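You operate a simulated robot arm through the tools that you are given. There is no shell and no other tool.

Carry out the task below with a simulated robot arm. There is one attempt and no reset: what you move stays moved.

JOB
Reset the grey bar to 300 mm and put both rubber blocks on the bed by it.
Fine: unlock the bar first and lock it again; the blocks lie in the bottom table drawer; shut the drawer.
Where things are to end (x, y in the base frame): rubber block within 60 mm of [860, 40]; rubber block within 60 mm of [790, 110].

The check looks at the end state, three seconds after you hand in, the way a careful person would. Anything else that was tipped, shoved, dropped, spilled or broken makes it a failure.

ROBOT AND FRAMES
A 7-joint arm with a two-finger parallel gripper, fixed in place. Base frame: the origin is at the foot of the arm, x ahead of it, y to its left, z up; the work surface is at about z = 860. Lengths are in mm, angles in degrees, forces in N, time in s.
Its first joint turns from -166.0 to 166.0 degrees. Payload 4.4 kg.
Tool frame: the origin (TCP) lies between the finger pads and is the grasp point; the fingertips stand 23 mm ahead of it; z points along the fingers, y is the line along which they close. The gripper opens to 94 mm. The fingers are 38 mm wide and 10 mm thick; the gripper's body (54 by 96 mm) begins 39 mm behind the TCP.
Orientation is that of the tool frame in the base frame, as a unit quaternion [w, x, y, z]. With the fingers straight down and closing along the base's y, the tool's x points along the base's -x, its y along +y and its z along -z.

CONTROLS
- The arm moves only by the tool move_arm. Its argument "moves" is a list that holds one entry, the list of rows, each a list of 7 numbers: the shift along the tool's x, y, z in units of 25 mm (1.0 is 25 mm), then the turn, a rotation vector about the tool's x, y, z in units of 6 degrees (1.0 is 6 degrees), then the gripper command, from -1 (fully open) to 1 (shut), values between in proportion. In form: [[[dx, dy, dz, rx, ry, rz, jaw], ...]]. A call has 1 to 20 rows; each row shifts and turns the commanded pose from where the row before left it, along the tool's axes as they then stand. A call with a number of a shift or a turn outside -1 to 1 is refused whole. Each row takes 0.2 s and may step no farther than 50 mm and 8.6 degrees from the row before; otherwise, or with a gripper value out of range, the whole call is refused. Where a pose cannot be reached the arm comes as near as it can. A force on the tool above 40 N (or 10 N above the force at the start of the call, whichever is more), or a blocked arm, ends the call early, and 0.2 s more pass. The fingers move at their own pace (about 72 mm/s each) and stop on an object; they squeeze with about 38 N. The grip force told is the motor's: it shows also when the fingers shut on nothing. Time passes only in rows, and 0.2 s behind the last, so rows that do not move let the fingers close. The reply holds the time, the measured pose of the TCP, the force on the tool along the base axes, the opening and the grip force, in the units named above and with some noise, with the torque about the TCP (base axes, N m) and any sound that the robot's microphone picked up, and new pictures: "show" is both (left out), scene, wrist or none.
- Cameras (640 x 400 px; columns grow to the right, rows downward): "scene" is fixed at [214.1, -493.3, 1422.4]; the picture's right is [0.92, -0.39, 0.00], its down [-0.24, -0.57, -0.78] and it looks along [0.31, 0.72, -0.62] (base axes); focal length 234 px, centre (320, 200). "wrist" rides on the gripper at [86, 16, -74] in the tool frame; the picture's right is [-0.18, 0.98, 0.00], its down [-0.58, -0.11, -0.81] and it looks along [-0.79, -0.15, 0.59] (tool axes); focal length 243 px, centre (320, 200). There is no depth. A picture from a camera that has moved, and an enlarged one, comes with that camera's place and axes in the base frame and with its lens. The place of the scene camera against the robot may be out by one fixed shift of up to 18 mm in any direction.
- close_up(camera, box): a new picture of the part [left, top, right, bottom] of that camera's present view, enlarged. It takes no simulated time.
- sign_off(): hands the job in; it is judged then, once.

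Nothing tells you positions but the pictures and the camera data. Unless the task says otherwise, let go and move clear before handing in.

The tools are called after "Call:" as a command line: name --argument value ..., lists and objects as JSON in quotes. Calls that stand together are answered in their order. move_arm: Moves the arm, as the interface text tells. Its arguments: {"type":"object","properties":{"moves":{"type":"array","items":{"type":"array","items":{"type":"array","items":{"type":"number"}}}},"show":{"type":"string","enum":["both","scene","wrist","none"]}},"required":["moves"]} The other tools are called the same way: close_up (camera, box) takes an enlarged picture of a part of a camera's view; sign_off () hands the job in.

At the start:

```text
time_s: 0.0
tcp_pos: [729.6, 211.8, 1216.9]
orientation: [0.0, 0.001, 1.0, -0.001]
force: [-0.3, -0.7, 0.0]
moment: [0.02, -0.02, -0.04]
gripper_width: 94.1
gripper_force: 0.1
```

scene: 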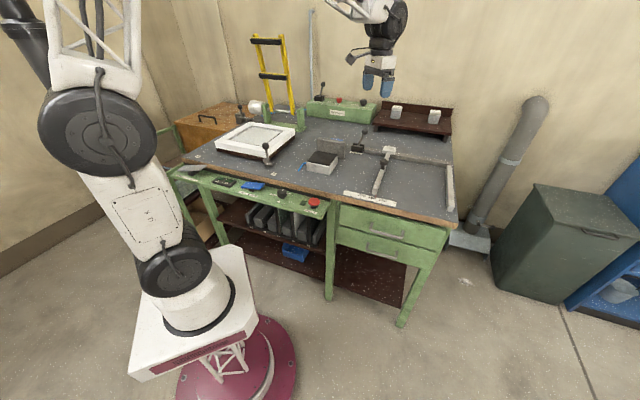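
wrist: 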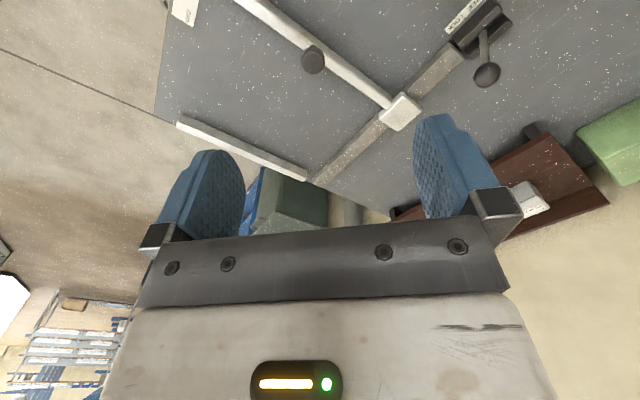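

I see a workbench with a grey bed, a grey sliding bar (with knob), a lock lever perhaps, and two green drawers on the right side. I'll take enlarged pictures before moving.

Call:
close_up --camera "scene" --box '[300, 120, 480, 232]'

Call:
close_up --camera "scene" --box '[160, 80, 320, 180]'

Call:
close_up --camera "scene" --box '[300, 180, 480, 292]'

Call:
close_up --camera "wrist" --box '[160, 0, 560, 250]'

```text
3.56 times, centred on (390, 176) of scene
camera zoom: at [214.1, -493.3, 1422.4], right [0.92, -0.39, 0.0], down [-0.24, -0.57, -0.78], along [0.31, 0.72, -0.62], focal length 832 px, centre (71, 285)
```

zoom: 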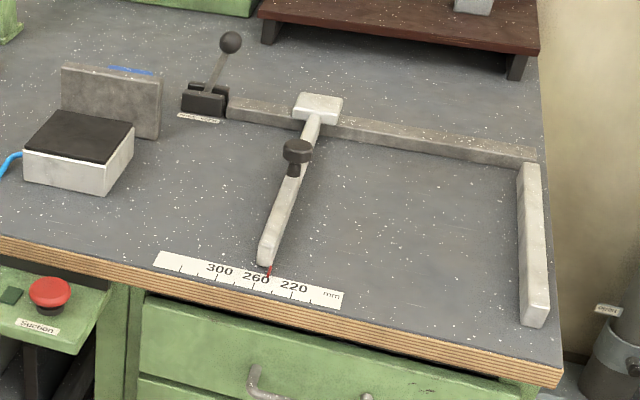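

```text
4.00 times, centred on (240, 130) of scene
camera zoom: at [214.1, -493.3, 1422.4], right [0.92, -0.39, 0.0], down [-0.24, -0.57, -0.78], along [0.31, 0.72, -0.62], focal length 936 px, centre (640, 480)
```

zoom: 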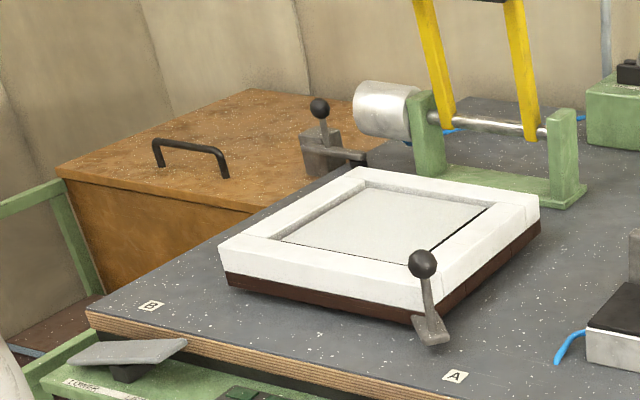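

```text
3.56 times, centred on (390, 236) of scene
camera zoom: at [214.1, -493.3, 1422.4], right [0.92, -0.39, 0.0], down [-0.24, -0.57, -0.78], along [0.31, 0.72, -0.62], focal length 832 px, centre (71, 72)
```

zoom: 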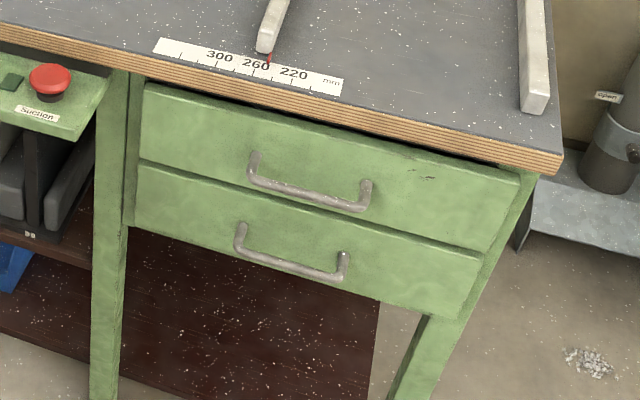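

```text
1.60 times, centred on (360, 125) of wrist
camera zoom: at [643.0, 228.2, 1291.1], right [0.18, 0.98, 0.0], down [0.58, -0.11, 0.81], along [0.79, -0.15, -0.59], focal length 388 px, centre (256, 320)
```

zoom: 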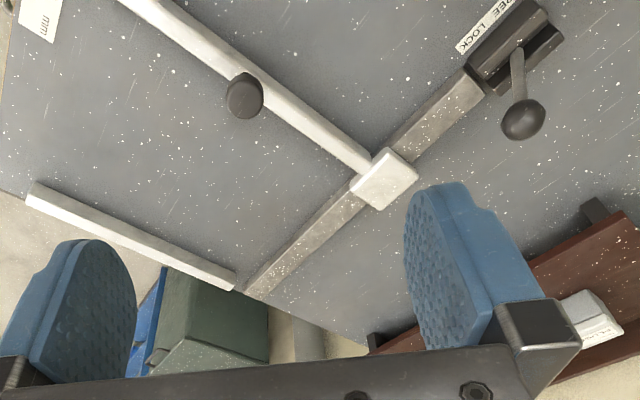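

The table is turned about 45° to the base: its front edge runs along (1,-1) and the drawers pull toward the arm. I want to read the lever's label and the scale before I move.

Call:
close_up --camera "scene" --box '[340, 125, 400, 163]'

Call:
close_up --camera "wrist" --box '[420, 0, 540, 75]'

Call:
close_up --camera "scene" --box '[340, 180, 404, 220]'

Call:
close_up --camera "wrist" --box '[230, 0, 430, 125]'

```text
10.53 times, centred on (370, 144) of scene
camera zoom: at [214.1, -493.3, 1422.4], right [0.92, -0.39, 0.0], down [-0.24, -0.57, -0.78], along [0.31, 0.72, -0.62], focal length 2464 px, centre (-206, 790)
```

zoom: 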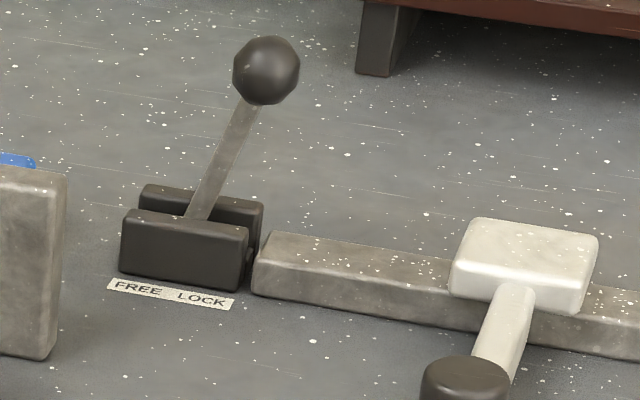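

```text
5.33 times, centred on (480, 38) of wrist
camera zoom: at [643.0, 228.2, 1291.1], right [0.18, 0.98, 0.0], down [0.58, -0.11, 0.81], along [0.79, -0.15, -0.59], focal length 1294 px, centre (-533, 1067)
```

zoom: 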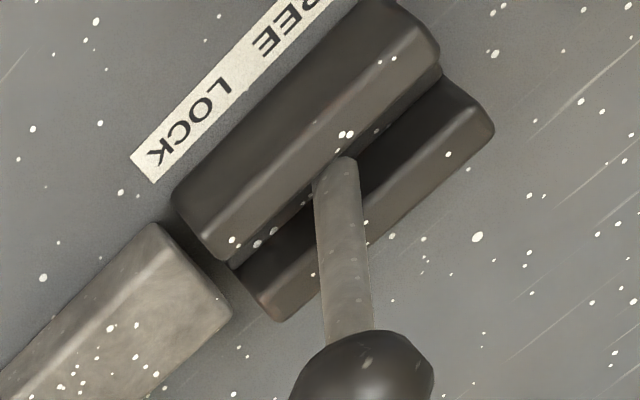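

```text
10.00 times, centred on (372, 200) of scene
camera zoom: at [214.1, -493.3, 1422.4], right [0.92, -0.39, 0.0], down [-0.24, -0.57, -0.78], along [0.31, 0.72, -0.62], focal length 2341 px, centre (-200, 200)
```

zoom: 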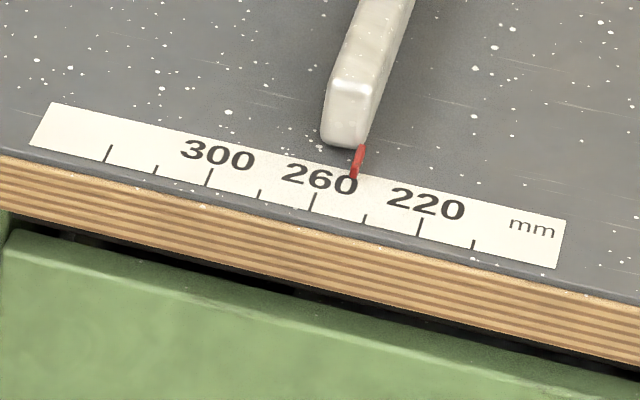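

```text
3.20 times, centred on (330, 62) of wrist
camera zoom: at [643.0, 228.2, 1291.1], right [0.18, 0.98, 0.0], down [0.58, -0.11, 0.81], along [0.79, -0.15, -0.59], focal length 776 px, centre (288, 640)
```

zoom: 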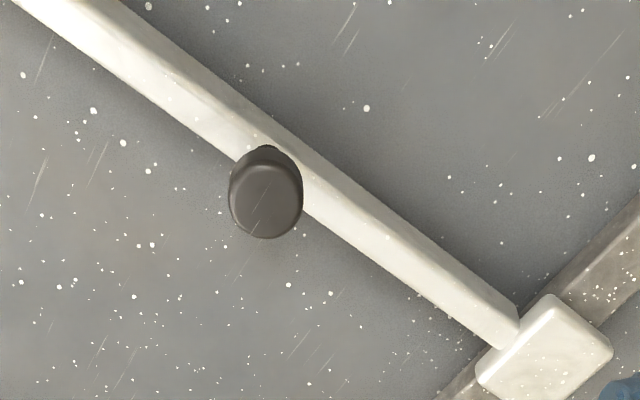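

The lever sits leaning toward LOCK on the right, with FREE to its left, and the pointer reads about 248. I'll turn the gripper 45° to line up with the table and then look again.

Call:
move_arm --moves '[[[0, 0, 0, 0, 0, -0.9375, -1], [0, 0, 0, 0, 0, -0.9375, -1], [0, 0, 0, 0, 0, -0.9375, -1], [0, 0, 0, 0, 0, -0.9375, -1], [0, 0, 0, 0, 0, -0.9375, -1], [0, 0, 0, 0, 0, -0.9375, -1], [0, 0, 0, 0, 0, -0.9375, -1], [0, 0, 0, 0, 0, -0.9375, -1], [0, 0, 0, 0, 0, 0, -1]]]'

```text
time_s: 2.0
tcp_pos: [729.3, 213.1, 1217.4]
orientation: [0.0, -0.382, 0.924, 0.0]
force: [-0.2, 0.0, -0.1]
moment: [-0.01, 0.06, 0.0]
gripper_width: 94.0
gripper_force: 0.1
camera wrist: at [656.8, 162.6, 1291.2], right [-0.56, 0.83, 0.0], down [0.49, 0.33, 0.81], along [0.67, 0.46, -0.59], focal length 243 px, centre (320, 200)
```

scene: 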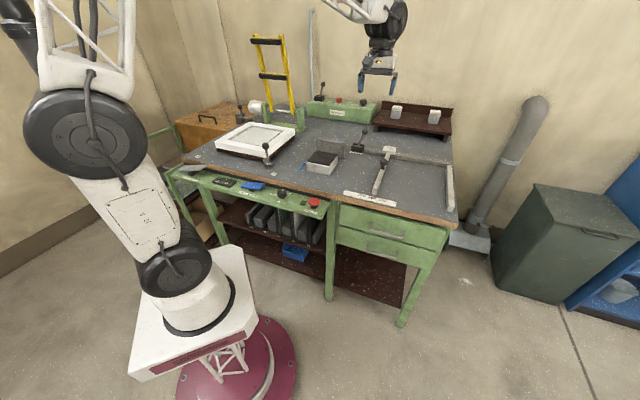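
wrist: 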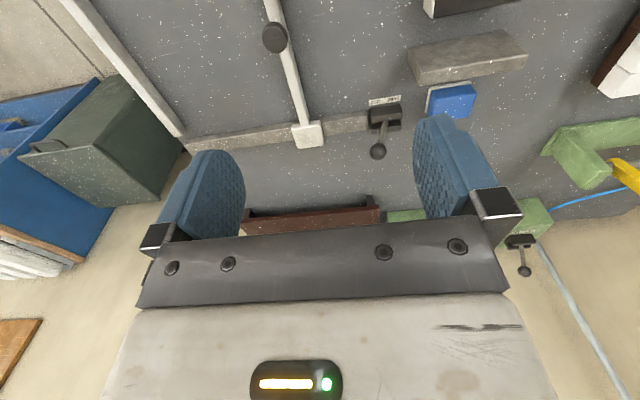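

The knob of the lock lever is at about (846, 419, 963), its pivot near (826, 434). I'll move above it with the fingers open to either side of the knob along the table's length.

Call:
move_arm --moves '[[[-0.912, 0.252, 0.4, 0, 0, 0, -1], [-0.912, 0.252, 0.4, 0, 0, 0, -1], [-0.912, 0.252, 0.4, 0, 0, 0, -1], [-0.912, 0.252, 0.4, 0, 0, 0, -1], [-0.912, 0.252, 0.4, 0, 0, 0, -1], [-0.912, 0.252, 0.4, 0, 0, 0, -1], [-0.912, 0.252, 0.4, 0, 0, 0, -1], [-0.912, 0.252, 0.4, 0, 0, 0, -1], [-0.912, 0.252, 0.4, 0, 0, 0, -1], [-0.912, 0.252, 0.4, 0, 0, 0, -1], [0, 0, 0, 0, 0, 0, -1]]]'

```text
time_s: 4.4
tcp_pos: [846.5, 418.3, 1117.1]
orientation: [0.0, -0.382, 0.924, 0.0]
force: [0.1, 1.2, 0.4]
moment: [0.0, 0.01, 0.03]
gripper_width: 94.1
gripper_force: 0.0
camera wrist: at [773.8, 368.0, 1191.5], right [-0.56, 0.83, 0.0], down [0.49, 0.33, 0.81], along [0.67, 0.45, -0.59], focal length 243 px, centre (320, 200)
```

scene: 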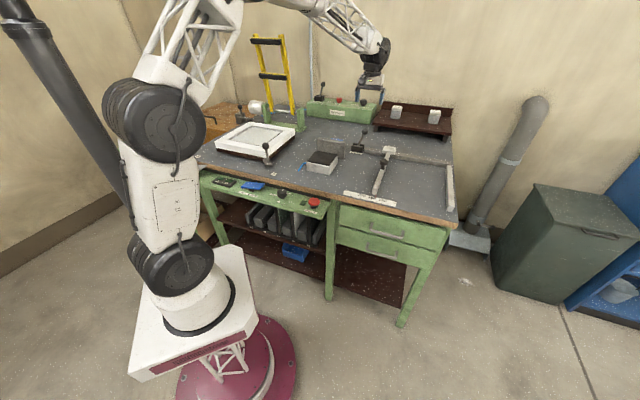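
wrist: 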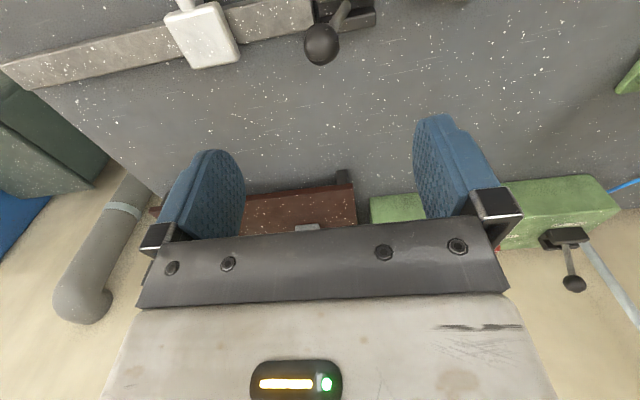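

The knob is directly beneath the gripper. I'll lower straddling it and close partway so the fingers stand loosely either side.

Call:
move_arm --moves '[[[0, 0, 1, 0, 0, 0, -1], [0, 0, 1, 0, 0, 0, -1], [0, 0, 1, 0, 0, 0, -1], [0, 0, 1, 0, 0, 0, -1], [0, 0, 1, 0, 0, 0, -1], [0, 0, 1, 0, 0, 0, -1], [0, 0, 0, 0, 0, 0, -0.1], [0, 0, 0, 0, 0, 0, -0.1], [0, 0, 0, 0, 0, 0, -0.1]]]'

Call:
close_up --camera "scene" --box '[330, 100, 426, 160]'

```text
time_s: 6.4
tcp_pos: [846.6, 418.1, 966.3]
orientation: [0.0, -0.382, 0.924, 0.0]
force: [-0.3, 0.6, 0.0]
moment: [0.01, 0.0, -0.02]
gripper_width: 51.7
gripper_force: 0.0
camera wrist: at [774.0, 368.0, 1041.3], right [-0.56, 0.83, 0.0], down [0.49, 0.33, 0.81], along [0.67, 0.45, -0.59], focal length 243 px, centre (320, 200)
```

scene: 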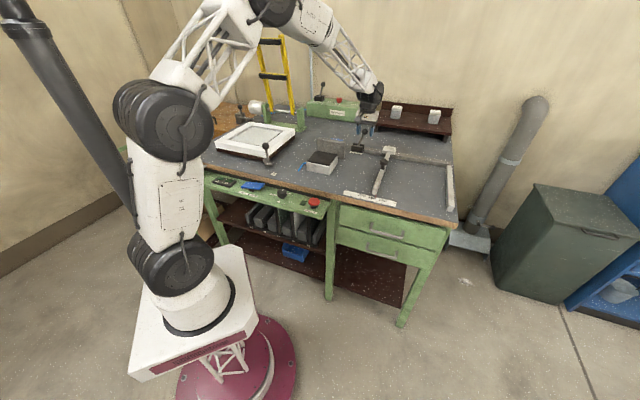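
wrist: 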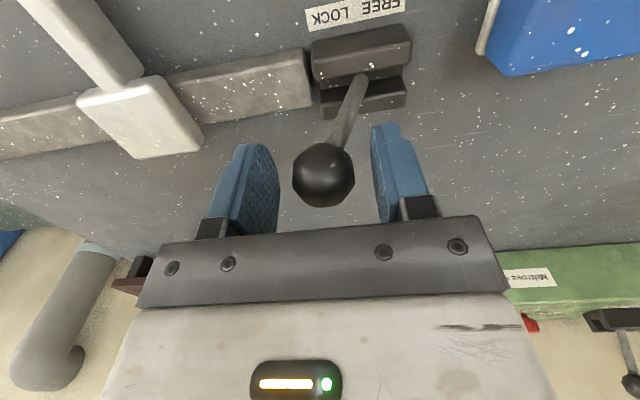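

```text
6.67 times, centred on (378, 130) of scene
camera zoom: at [214.1, -493.3, 1422.4], right [0.92, -0.39, 0.0], down [-0.24, -0.57, -0.78], along [0.31, 0.72, -0.62], focal length 1561 px, centre (-67, 667)
```

zoom: 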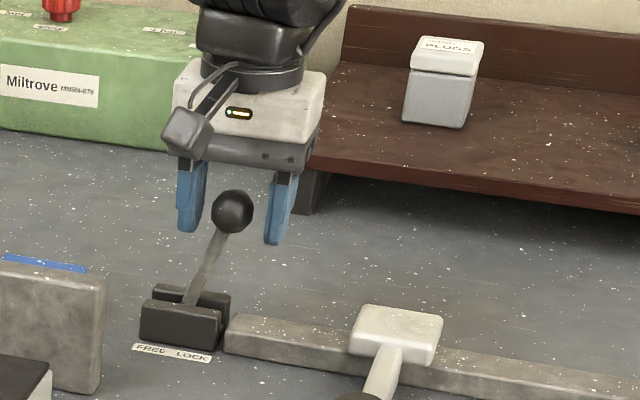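

The knob hangs between the fingers. I'll push it toward FREE in short steps.

Call:
move_arm --moves '[[[0, 0.4, 0, 0, 0, 0, -0.1], [0, 0.4, 0, 0, 0, 0, -0.1], [0, 0.4, 0, 0, 0, 0, -0.1], [0, 0.4, 0, 0, 0, 0, -0.1], [0, 0.4, 0, 0, 0, 0, -0.1]]]'

Call:
close_up --camera "scene" --box '[330, 100, 426, 160]'

```text
time_s: 7.6
tcp_pos: [810.1, 453.9, 967.0]
orientation: [0.0, -0.382, 0.924, 0.0]
force: [-0.5, 0.4, -0.8]
moment: [0.01, 0.02, -0.03]
gripper_width: 51.8
gripper_force: 0.0
camera wrist: at [737.8, 403.7, 1041.0], right [-0.56, 0.83, 0.0], down [0.49, 0.33, 0.81], along [0.67, 0.46, -0.59], focal length 243 px, centre (320, 200)
```

scene: 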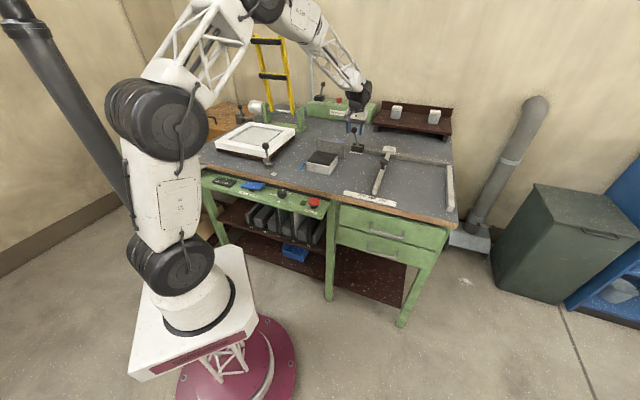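
wrist: 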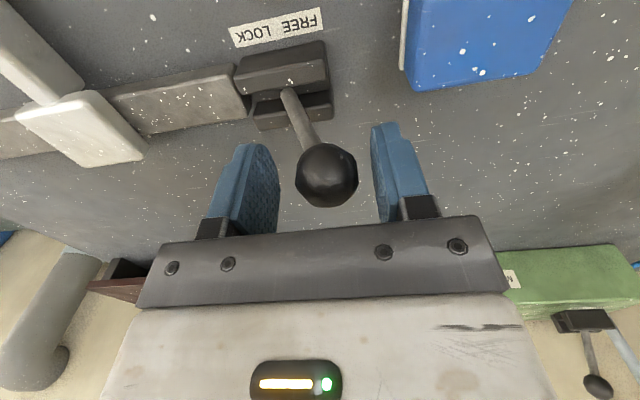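

```text
6.67 times, centred on (378, 130) of scene
camera zoom: at [214.1, -493.3, 1422.4], right [0.92, -0.39, 0.0], down [-0.24, -0.57, -0.78], along [0.31, 0.72, -0.62], focal length 1561 px, centre (-67, 667)
```

zoom: 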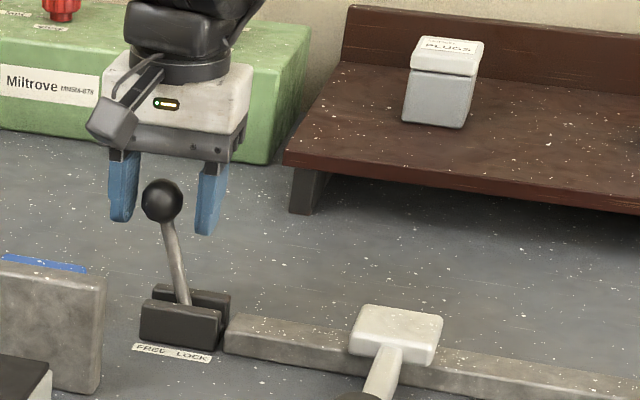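

The lever has swung over to FREE, leaning left. I'll nudge a little further to feel whether it is at its stop.

Call:
move_arm --moves '[[[0, 0.25, 0, 0, 0, 0, -0.1], [0, 0.25, 0, 0, 0, 0, -0.1], [0, 0.2, 0, 0, 0, 0, -0.1], [0, 0, 0, 0, 0, 0, -0.1]]]' --show "wrist"

Call:
close_up --camera "scene" --box '[330, 100, 426, 160]'

```text
time_s: 8.6
tcp_pos: [797.9, 466.4, 968.0]
orientation: [0.0, -0.382, 0.924, 0.0]
force: [7.0, -8.0, -0.9]
moment: [0.0, 0.02, -0.08]
gripper_width: 56.9
gripper_force: 6.3
camera wrist: at [725.9, 415.4, 1041.0], right [-0.56, 0.83, 0.0], down [0.49, 0.33, 0.81], along [0.67, 0.45, -0.59], focal length 243 px, centre (320, 200)
```

wrist: 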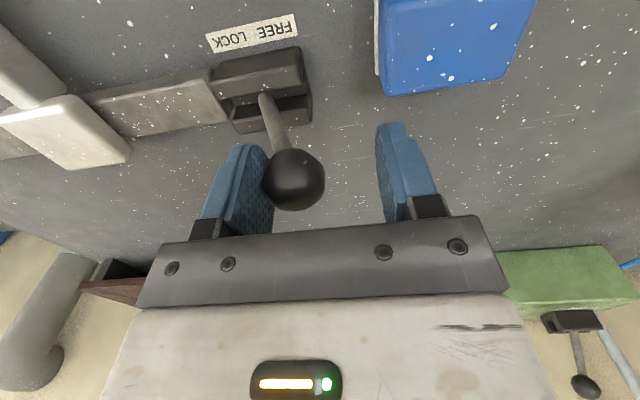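

```text
6.67 times, centred on (378, 130) of scene
camera zoom: at [214.1, -493.3, 1422.4], right [0.92, -0.39, 0.0], down [-0.24, -0.57, -0.78], along [0.31, 0.72, -0.62], focal length 1561 px, centre (-67, 667)
```

zoom: 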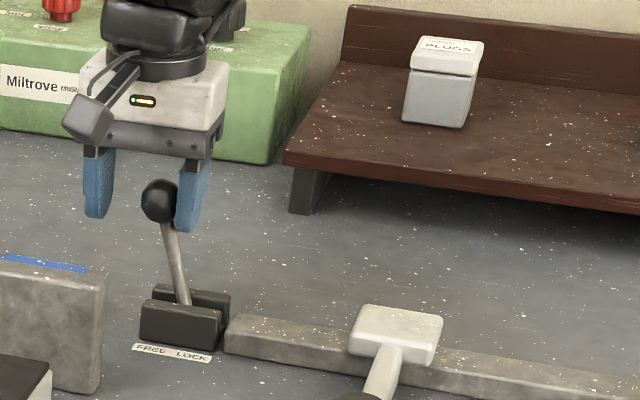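

The lever is firmly at its FREE stop. I'll rise and go over the knob on the bar.

Call:
move_arm --moves '[[[0, -0.6, 0, 0, 0, 0, -0.1], [0, 0, -1, 0, 0, 0, -0.5], [0, 0, -1, 0, 0, 0, -1], [0, 0, -1, 0, 0, 0, -1], [0, 0, -1, 0, 0, 0, -1], [0, 0, -1, 0, 0, 0, -1], [0.95, -0.915, 0, 0, 0, 0, -1], [0.95, -0.915, 0, 0, 0, 0, -1], [0.95, -0.915, 0, 0, 0, 0, -1], [0.95, -0.915, 0, 0, 0, 0, -1], [0.95, -0.915, 0, 0, 0, 0, -1], [0.95, -0.915, 0, 0, 0, 0, -1], [0.95, -0.915, 0, 0, 0, 0, -1], [0.95, -0.915, 0, 0, 0, 0, -1], [0, 0, 1, 0, 0, 0, -1], [0, 0, 0, 0, 0, 0, -1]]]'

Call:
close_up --camera "scene" --box '[330, 110, 426, 170]'

```text
time_s: 12.0
tcp_pos: [804.2, 190.0, 1068.2]
orientation: [-0.001, -0.383, 0.924, 0.0]
force: [0.3, -0.4, -0.8]
moment: [0.02, -0.02, 0.01]
gripper_width: 94.2
gripper_force: 0.0
camera wrist: at [732.0, 140.3, 1140.7], right [-0.56, 0.83, 0.0], down [0.49, 0.33, 0.81], along [0.67, 0.46, -0.59], focal length 243 px, centre (320, 200)
```

scene: 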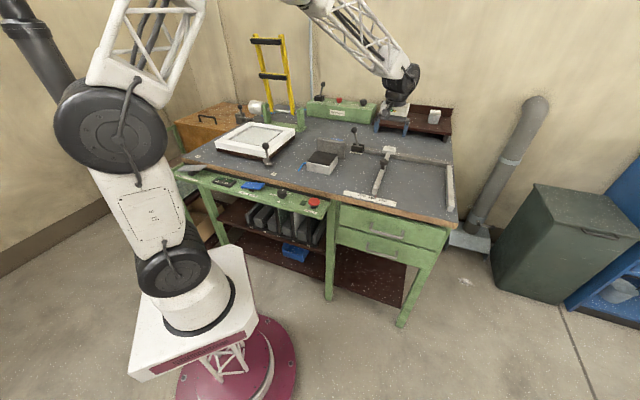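
wrist: 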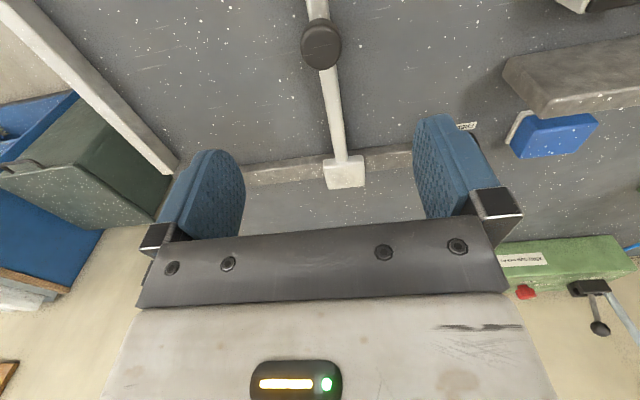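

```text
6.67 times, centred on (378, 140) of scene
camera zoom: at [214.1, -493.3, 1422.4], right [0.92, -0.39, 0.0], down [-0.24, -0.57, -0.78], along [0.31, 0.72, -0.62], focal length 1561 px, centre (-67, 600)
```

zoom: 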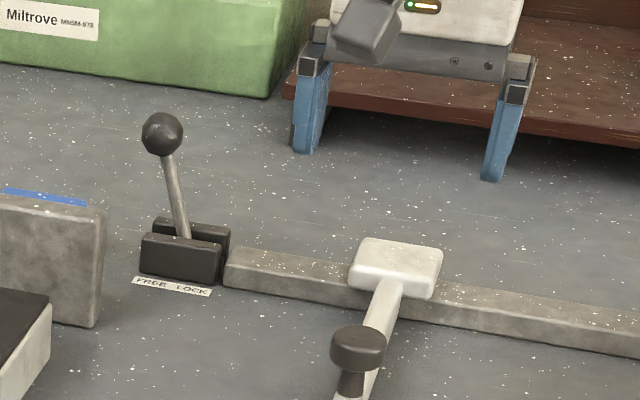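

The lever stays at FREE and the bar's knob is below the gripper, its top near z≈920. I'll descend partway and look.

Call:
move_arm --moves '[[[0, 0, 1, 0, 0, 0, -1], [0, 0, 1, 0, 0, 0, -1], [0, 0, 1, 0, 0, 0, -1], [0, 0, 1, 0, 0, 0, -1], [0, 0, 1, 0, 0, 0, -0.6], [0, 0, 0.4, 0, 0, 0, -0.4], [0, 0, 0, 0, 0, 0, -0.4]]]'

Call:
close_up --camera "scene" --box '[330, 130, 426, 190]'

```text
time_s: 13.6
tcp_pos: [803.4, 191.3, 932.0]
orientation: [0.0, -0.383, 0.924, 0.0]
force: [0.5, 0.7, -0.2]
moment: [0.0, 0.01, -0.01]
gripper_width: 65.9
gripper_force: 0.1
camera wrist: at [731.4, 141.2, 1005.5], right [-0.56, 0.83, 0.0], down [0.49, 0.33, 0.81], along [0.67, 0.45, -0.59], focal length 243 px, centre (320, 200)
```

scene: 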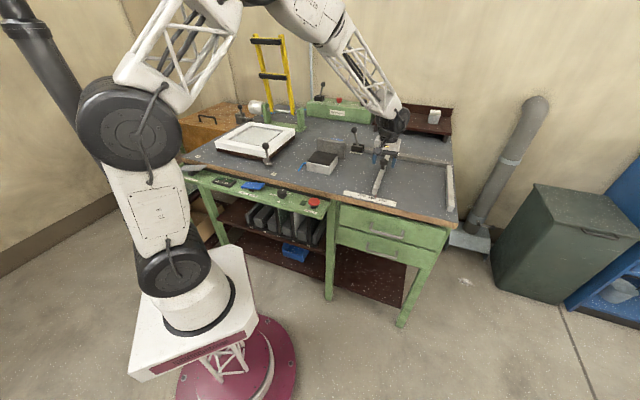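
wrist: 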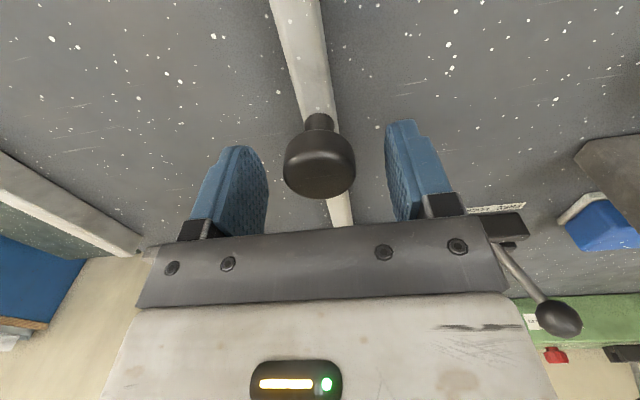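

```text
6.67 times, centred on (378, 160) of scene
camera zoom: at [214.1, -493.3, 1422.4], right [0.92, -0.39, 0.0], down [-0.24, -0.57, -0.78], along [0.31, 0.72, -0.62], focal length 1561 px, centre (-67, 467)
```

zoom: 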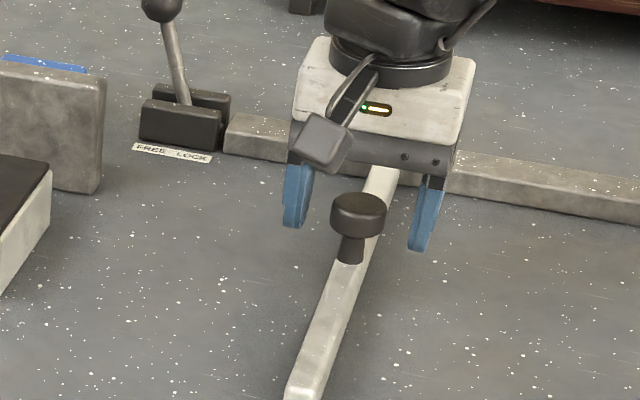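

The knob is well centred. I'll lower 10 mm, grip it, and slide the bar about 45 mm toward higher numbers before reading the scale.

Call:
move_arm --moves '[[[0, 0, 0.4, 0, 0, 0, -0.4], [0, 0, 0, 0, 0, 0, 1], [0, 0, 0, 0, 0, 0, 1], [0, 0, 0, 0, 0, 0, 1]]]'

Call:
close_up --camera "scene" --box '[340, 180, 404, 220]'

```text
time_s: 14.6
tcp_pos: [803.5, 191.5, 923.0]
orientation: [0.0, -0.383, 0.924, 0.0]
force: [-0.4, -0.1, 3.3]
moment: [-0.07, 0.09, -0.01]
gripper_width: 33.3
gripper_force: 45.4
camera wrist: at [731.3, 141.0, 995.9], right [-0.56, 0.83, 0.0], down [0.49, 0.33, 0.81], along [0.67, 0.46, -0.59], focal length 243 px, centre (320, 200)
```

scene: 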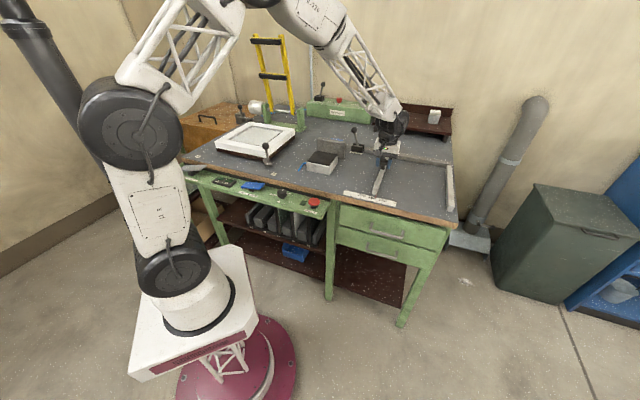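
wrist: 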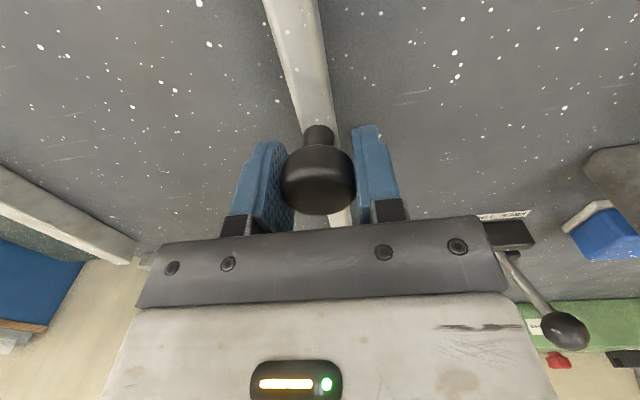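

```text
10.00 times, centred on (372, 200) of scene
camera zoom: at [214.1, -493.3, 1422.4], right [0.92, -0.39, 0.0], down [-0.24, -0.57, -0.78], along [0.31, 0.72, -0.62], focal length 2341 px, centre (-200, 200)
```

zoom: 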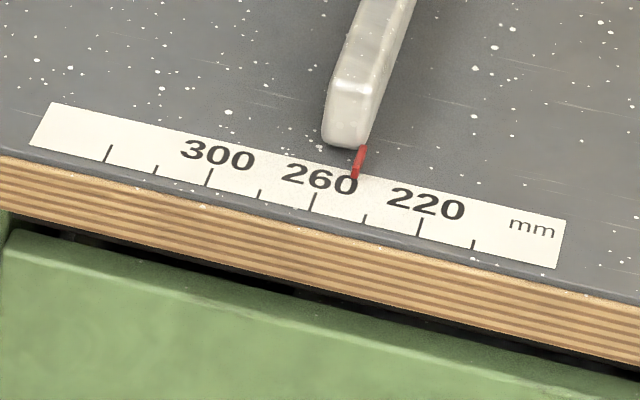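

The grip on the bar's knob is firm (33 mm). I'll slide it now.

Call:
move_arm --moves '[[[0, 0.2, 0, 0, 0, 0, 1], [0, 0.4, 0, 0, 0, 0, 1], [0, 0.4, 0, 0, 0, 0, 1], [0, 0.4, 0, 0, 0, 0, 1], [0, 0.4, 0, 0, 0, 0, 1], [0, 0, 0, 0, 0, 0, 1]]]'

Call:
close_up --camera "scene" --box '[340, 180, 404, 220]'

Call:
close_up --camera "scene" --box '[340, 180, 372, 200]'

```text
time_s: 16.0
tcp_pos: [771.4, 223.2, 922.6]
orientation: [-0.001, -0.381, 0.924, 0.0]
force: [-3.6, -5.9, 4.2]
moment: [0.12, -0.18, -0.09]
gripper_width: 33.2
gripper_force: 44.9
camera wrist: at [699.4, 172.9, 995.9], right [-0.56, 0.83, 0.0], down [0.49, 0.33, 0.81], along [0.67, 0.45, -0.59], focal length 243 px, centre (320, 200)
```

scene: 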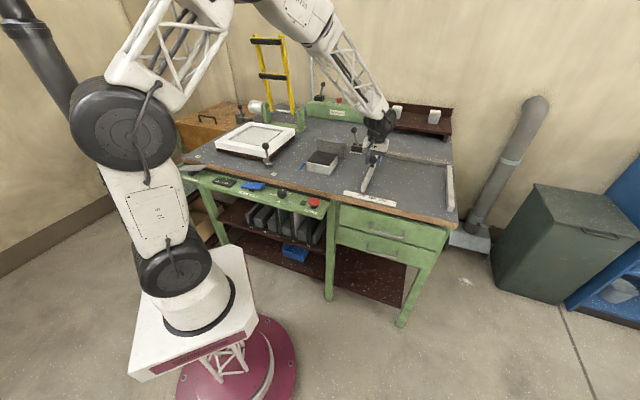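
wrist: 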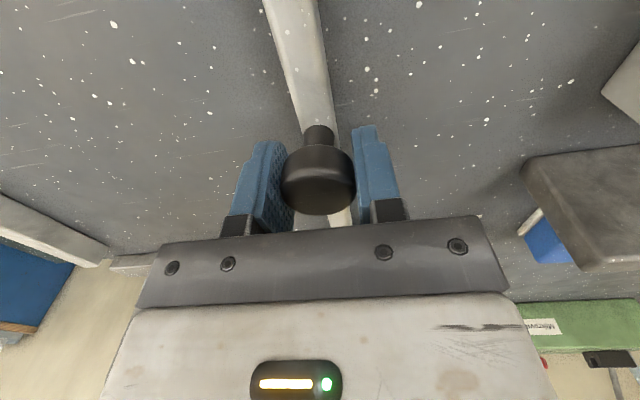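

```text
10.00 times, centred on (372, 200) of scene
camera zoom: at [214.1, -493.3, 1422.4], right [0.92, -0.39, 0.0], down [-0.24, -0.57, -0.78], along [0.31, 0.72, -0.62], focal length 2341 px, centre (-200, 200)
```

zoom: 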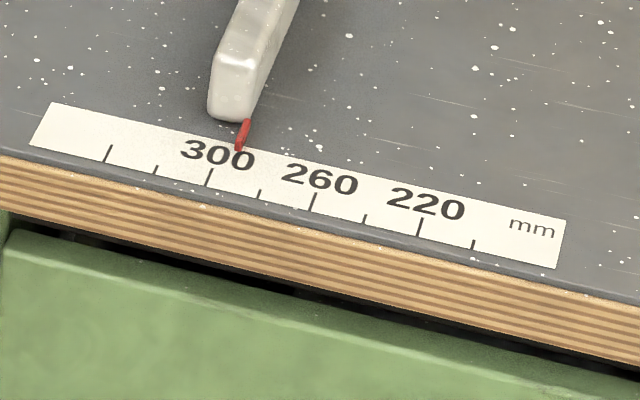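

```text
16.00 times, centred on (356, 190) of scene
camera zoom: at [214.1, -493.3, 1422.4], right [0.92, -0.39, 0.0], down [-0.24, -0.57, -0.78], along [0.31, 0.72, -0.62], focal length 3746 px, centre (-256, 360)
```

zoom: 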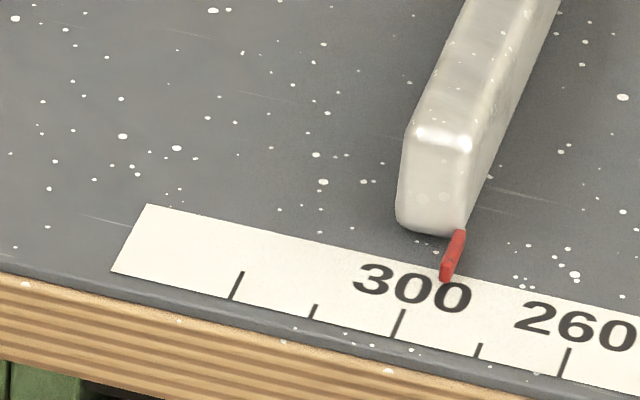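

The pointer now reads about 292. I'll add about 7.5 mm and check again.

Call:
move_arm --moves '[[[0, 0.15, 0, 0, 0, 0, 1], [0, 0.15, 0, 0, 0, 0, 1], [0, 0, 0, 0, 0, 0, 1], [0, 0, 0, 0, 0, 0, 1]]]' --show "none"

Call:
close_up --camera "scene" --box '[344, 184, 376, 204]'

Call:
close_up --camera "scene" --box '[352, 188, 368, 198]'

```text
time_s: 17.0
tcp_pos: [765.8, 229.1, 922.3]
orientation: [-0.001, -0.383, 0.924, 0.0]
force: [1.9, 1.7, -2.9]
moment: [0.09, -0.18, 0.06]
gripper_width: 33.3
gripper_force: 44.8
```

```text
16.00 times, centred on (360, 194) of scene
camera zoom: at [214.1, -493.3, 1422.4], right [0.92, -0.39, 0.0], down [-0.24, -0.57, -0.78], along [0.31, 0.72, -0.62], focal length 3746 px, centre (-320, 296)
```

zoom: 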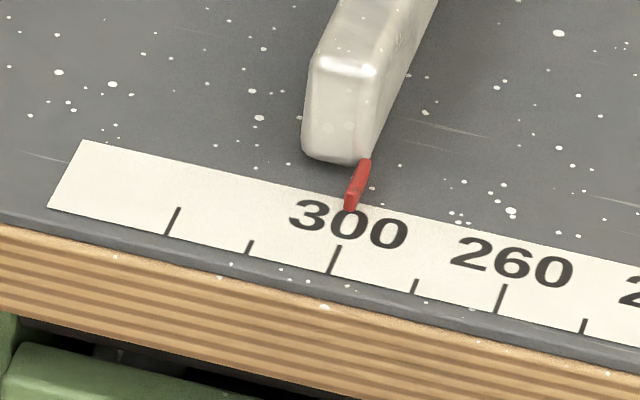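

```text
16.00 times, centred on (360, 193) of scene
camera zoom: at [214.1, -493.3, 1422.4], right [0.92, -0.39, 0.0], down [-0.24, -0.57, -0.78], along [0.31, 0.72, -0.62], focal length 3746 px, centre (-320, 312)
```

zoom: 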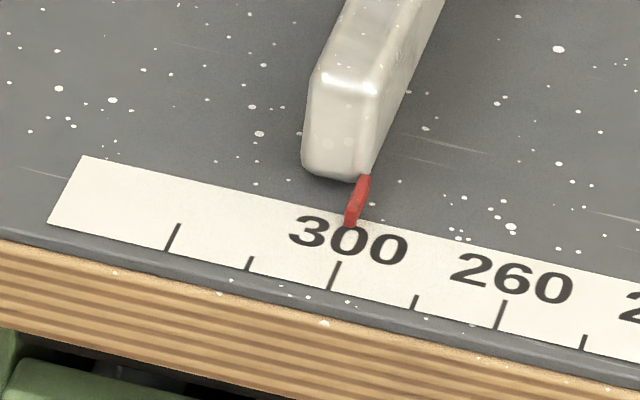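

By my scale geometry it reads 300–301, but parallax from this camera limits me. I'll release the bar and look at the pointer with the wrist camera lined up squarely with it.

Call:
move_arm --moves '[[[0, 0, 0, 0, 0, 0, -0.4], [0, 0, 0, 0, 0, 0, -0.4], [0, 0, 0, 0, 0, 0, -0.4], [0, 0, -1, 0, 0, 0, -0.4], [0, 0, -1, 0, 0, 0, -0.4], [0, 0, -1, 0, 0, 0, -0.4], [0.87, -0.1, 0, 0, 0, 0, -0.4], [0.87, -0.1, 0, 0, 0, 0, -0.4], [0.87, -0.1, 0, 0, 0, 0, -0.4], [0.87, -0.1, 0, 0, 0, 0, -0.4], [0.87, -0.1, 0, 0, 0, 0, -0.4], [0.87, -0.1, 0, 0, 0, 0, -0.4], [0.87, -0.1, 0, 0, 0, 0, -0.4], [0.87, -0.1, 0, 0, 0, 0, -0.4], [0.87, -0.1, 0, 0, 0, 0, -0.4], [0.87, -0.1, 0, 0, 0, 0, -0.4], [0, 0, 0, 0, 0, 0, -0.4]]]'

Call:
close_up --camera "wrist" --box '[280, 60, 376, 120]'

```text
time_s: 20.6
tcp_pos: [629.3, 57.2, 997.8]
orientation: [0.0, -0.381, 0.924, 0.0]
force: [0.3, 0.0, -0.5]
moment: [0.01, 0.01, -0.03]
gripper_width: 66.0
gripper_force: 0.0
camera wrist: at [558.0, 6.4, 1071.1], right [-0.56, 0.83, 0.0], down [0.49, 0.33, 0.81], along [0.67, 0.45, -0.59], focal length 243 px, centre (320, 200)
```

scene: 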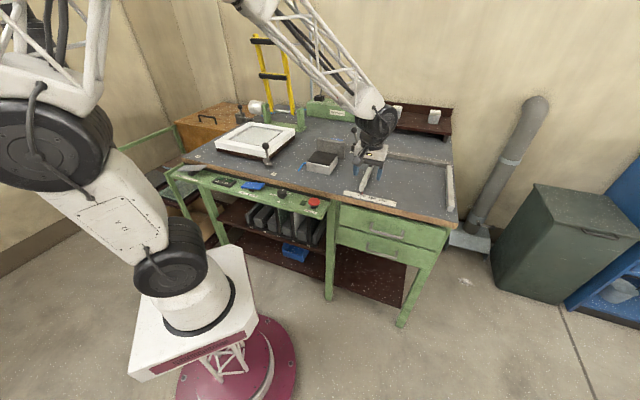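
wrist: 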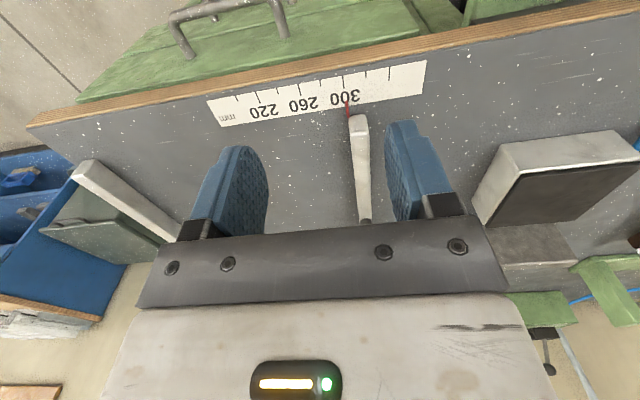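

```text
6.67 times, centred on (328, 90) of wrist
camera zoom: at [558.0, 6.4, 1071.1], right [-0.56, 0.83, 0.0], down [0.49, 0.33, 0.81], along [0.67, 0.45, -0.59], focal length 1618 px, centre (267, 933)
```

zoom: 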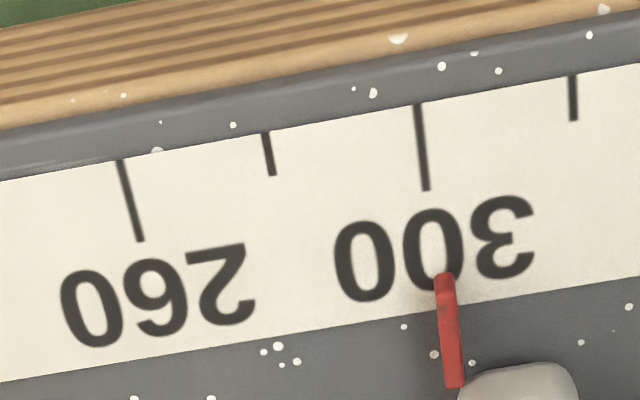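

From square on, the pointer reads about 301. I'll go back to the knob with a 1 mm correction, grip, release, rise, and check again on the way to the lever.

Call:
move_arm --moves '[[[-0.87, 0.096, 0, 0, 0, 0, -0.4], [-0.87, 0.096, 0, 0, 0, 0, -0.4], [-0.87, 0.096, 0, 0, 0, 0, -0.4], [-0.87, 0.096, 0, 0, 0, 0, -0.4], [-0.87, 0.096, 0, 0, 0, 0, -0.4], [-0.87, 0.096, 0, 0, 0, 0, -0.4], [-0.87, 0.096, 0, 0, 0, 0, -0.4], [-0.87, 0.096, 0, 0, 0, 0, -0.4], [-0.87, 0.096, 0, 0, 0, 0, -0.4], [-0.87, 0.096, 0, 0, 0, 0, -0.4], [0, 0, 1, 0, 0, 0, -0.4], [0, 0, 1, 0, 0, 0, -0.4], [0, 0, 1, 0, 0, 0, -0.4], [0, 0, 0, 0, 0, 0, 1], [0, 0, 0, 0, 0, 0, 1], [0, 0, 0, 0, 0, 0, 1]]]' --show "wrist"

Call:
close_up --camera "scene" --box '[344, 184, 376, 204]'

```text
time_s: 24.0
tcp_pos: [767.0, 227.0, 922.8]
orientation: [0.0, -0.383, 0.924, 0.0]
force: [3.1, 3.6, 0.6]
moment: [0.16, -0.2, -0.03]
gripper_width: 33.4
gripper_force: 45.0
camera wrist: at [694.5, 177.9, 996.3], right [-0.56, 0.83, 0.0], down [0.49, 0.33, 0.81], along [0.67, 0.46, -0.59], focal length 243 px, centre (320, 200)
```

wrist: 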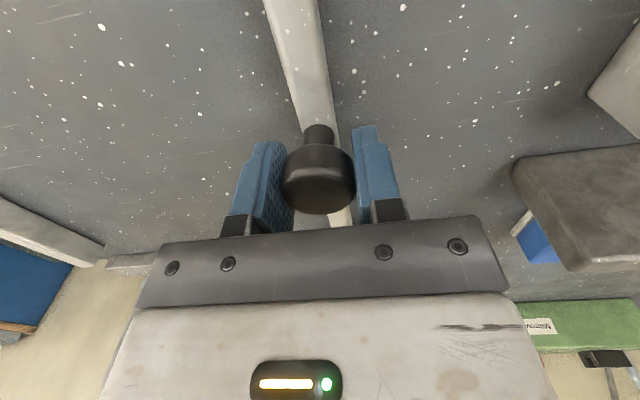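

```text
16.00 times, centred on (360, 194) of scene
camera zoom: at [214.1, -493.3, 1422.4], right [0.92, -0.39, 0.0], down [-0.24, -0.57, -0.78], along [0.31, 0.72, -0.62], focal length 3746 px, centre (-320, 296)
```

zoom: 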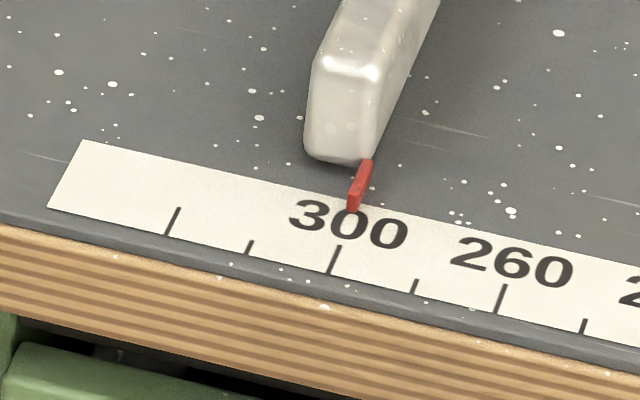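

The bar has come back about 1 mm to 300. I'll release, rise and straddle the lever knob again at its FREE position.

Call:
move_arm --moves '[[[0, 0, 0, 0, 0, 0, -0.4], [0, 0, 0, 0, 0, 0, -0.4], [0, 0, -1, 0, 0, 0, -0.4], [0, 0, -1, 0, 0, 0, -0.4], [0, 0, -1, 0, 0, 0, -0.4], [0, 0, -1, 0, 0, 0, -0.4], [0, 0, -1, 0, 0, 0, -0.4], [0, 0, -1, 0, 0, 0, -0.4], [-0.955, 0.649, 0, 0, 0, 0, -0.6], [-0.955, 0.649, 0, 0, 0, 0, -0.6], [-0.955, 0.649, 0, 0, 0, 0, -0.6], [-0.955, 0.649, 0, 0, 0, 0, -0.6], [-0.955, 0.649, 0, 0, 0, 0, -0.6], [-0.955, 0.649, 0, 0, 0, 0, -0.6], [-0.955, 0.649, 0, 0, 0, 0, -0.6], [-0.955, 0.649, 0, 0, 0, 0, -0.6], [0, 0, 0.5, 0, 0, 0, -0.6], [0, 0, 0, 0, 0, 0, -0.6]]]' --show "wrist"

Call:
close_up --camera "scene" --box '[344, 184, 376, 204]'

```text
time_s: 27.8
tcp_pos: [810.6, 454.8, 1061.1]
orientation: [0.001, -0.383, 0.924, 0.0]
force: [-0.4, 0.0, -0.3]
moment: [0.01, 0.02, 0.03]
gripper_width: 75.3
gripper_force: 0.0
camera wrist: at [738.3, 405.2, 1133.7], right [-0.56, 0.83, 0.0], down [0.49, 0.33, 0.81], along [0.67, 0.46, -0.59], focal length 243 px, centre (320, 200)
```

wrist: 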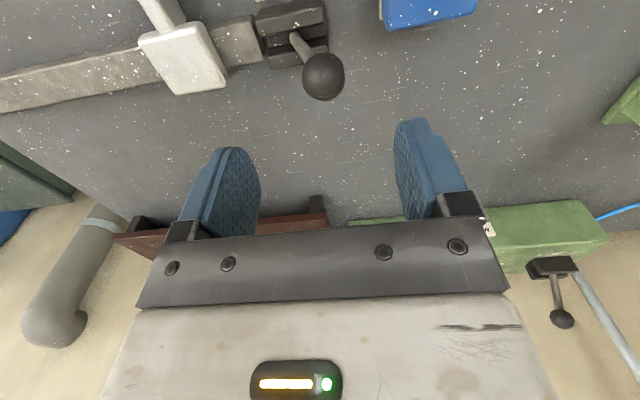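

```text
16.00 times, centred on (360, 194) of scene
camera zoom: at [214.1, -493.3, 1422.4], right [0.92, -0.39, 0.0], down [-0.24, -0.57, -0.78], along [0.31, 0.72, -0.62], focal length 3746 px, centre (-320, 296)
```

zoom: 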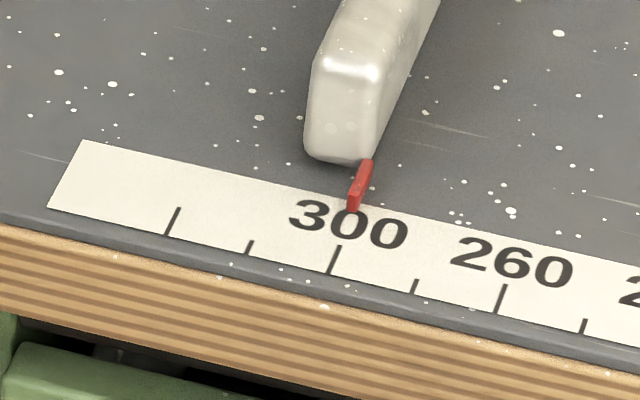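

The bar stayed put and the lever knob is right below. I'll descend, narrow the fingers and push the lever back to LOCK.

Call:
move_arm --moves '[[[0, 0, 0.95, 0, 0, 0, -0.6], [0, 0, 0.95, 0, 0, 0, -0.6], [0, 0, 0.95, 0, 0, 0, -0.6], [0, 0, 0.95, 0, 0, 0, -0.3], [0, 0, 0, 0, 0, 0, -0.1], [0, 0, 0, 0, 0, 0, -0.1], [0, -0.4, 0, 0, 0, 0, -0.1], [0, -0.4, 0, 0, 0, 0, -0.1], [0, -0.4, 0, 0, 0, 0, -0.1], [0, -0.4, 0, 0, 0, 0, -0.1], [0, -0.4, 0, 0, 0, 0, -0.1], [0, -0.25, 0, 0, 0, 0, -0.1], [0, -0.2, 0, 0, 0, 0, -0.1], [0, -0.2, 0, 0, 0, 0, -0.1], [0, 0, 0, 0, 0, 0, -0.1]]]' --show "wrist"

Call:
close_up --camera "scene" --box '[330, 100, 426, 160]'

Call:
close_up --camera "scene" --box '[344, 184, 376, 204]'

```text
time_s: 31.0
tcp_pos: [856.2, 407.7, 964.4]
orientation: [0.0, -0.382, 0.924, 0.0]
force: [-18.8, 11.3, 0.7]
moment: [-0.02, 0.16, 0.13]
gripper_width: 61.1
gripper_force: 11.1
camera wrist: at [784.8, 357.9, 1038.2], right [-0.56, 0.83, 0.0], down [0.49, 0.33, 0.81], along [0.67, 0.46, -0.59], focal length 243 px, centre (320, 200)
```

wrist: 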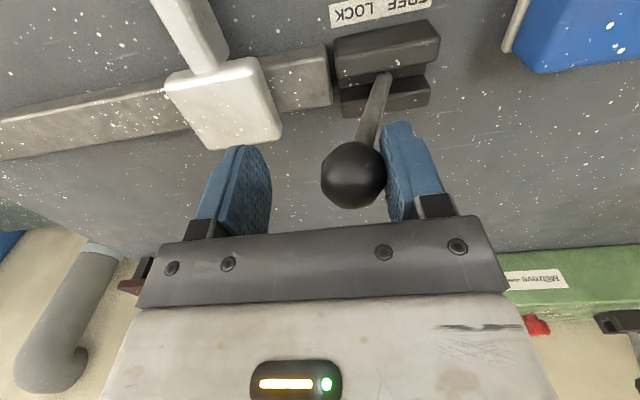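

```text
6.67 times, centred on (378, 130) of scene
camera zoom: at [214.1, -493.3, 1422.4], right [0.92, -0.39, 0.0], down [-0.24, -0.57, -0.78], along [0.31, 0.72, -0.62], focal length 1561 px, centre (-67, 667)
```

zoom: 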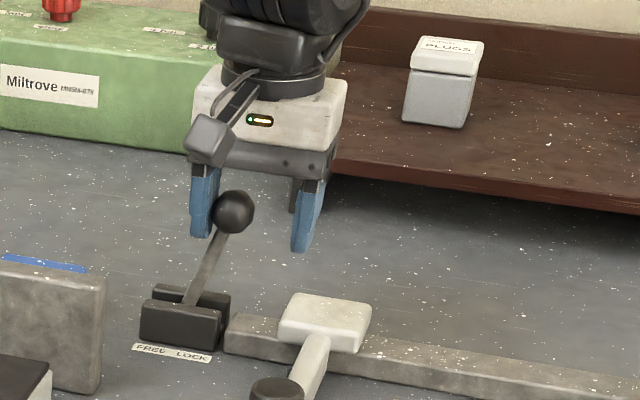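

```text
16.00 times, centred on (360, 194) of scene
camera zoom: at [214.1, -493.3, 1422.4], right [0.92, -0.39, 0.0], down [-0.24, -0.57, -0.78], along [0.31, 0.72, -0.62], focal length 3746 px, centre (-320, 296)
```

zoom: 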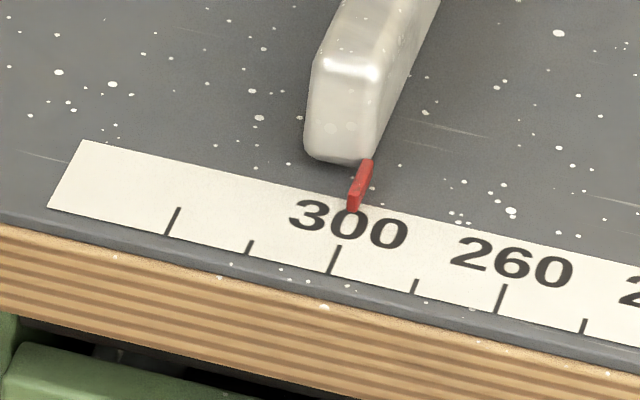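

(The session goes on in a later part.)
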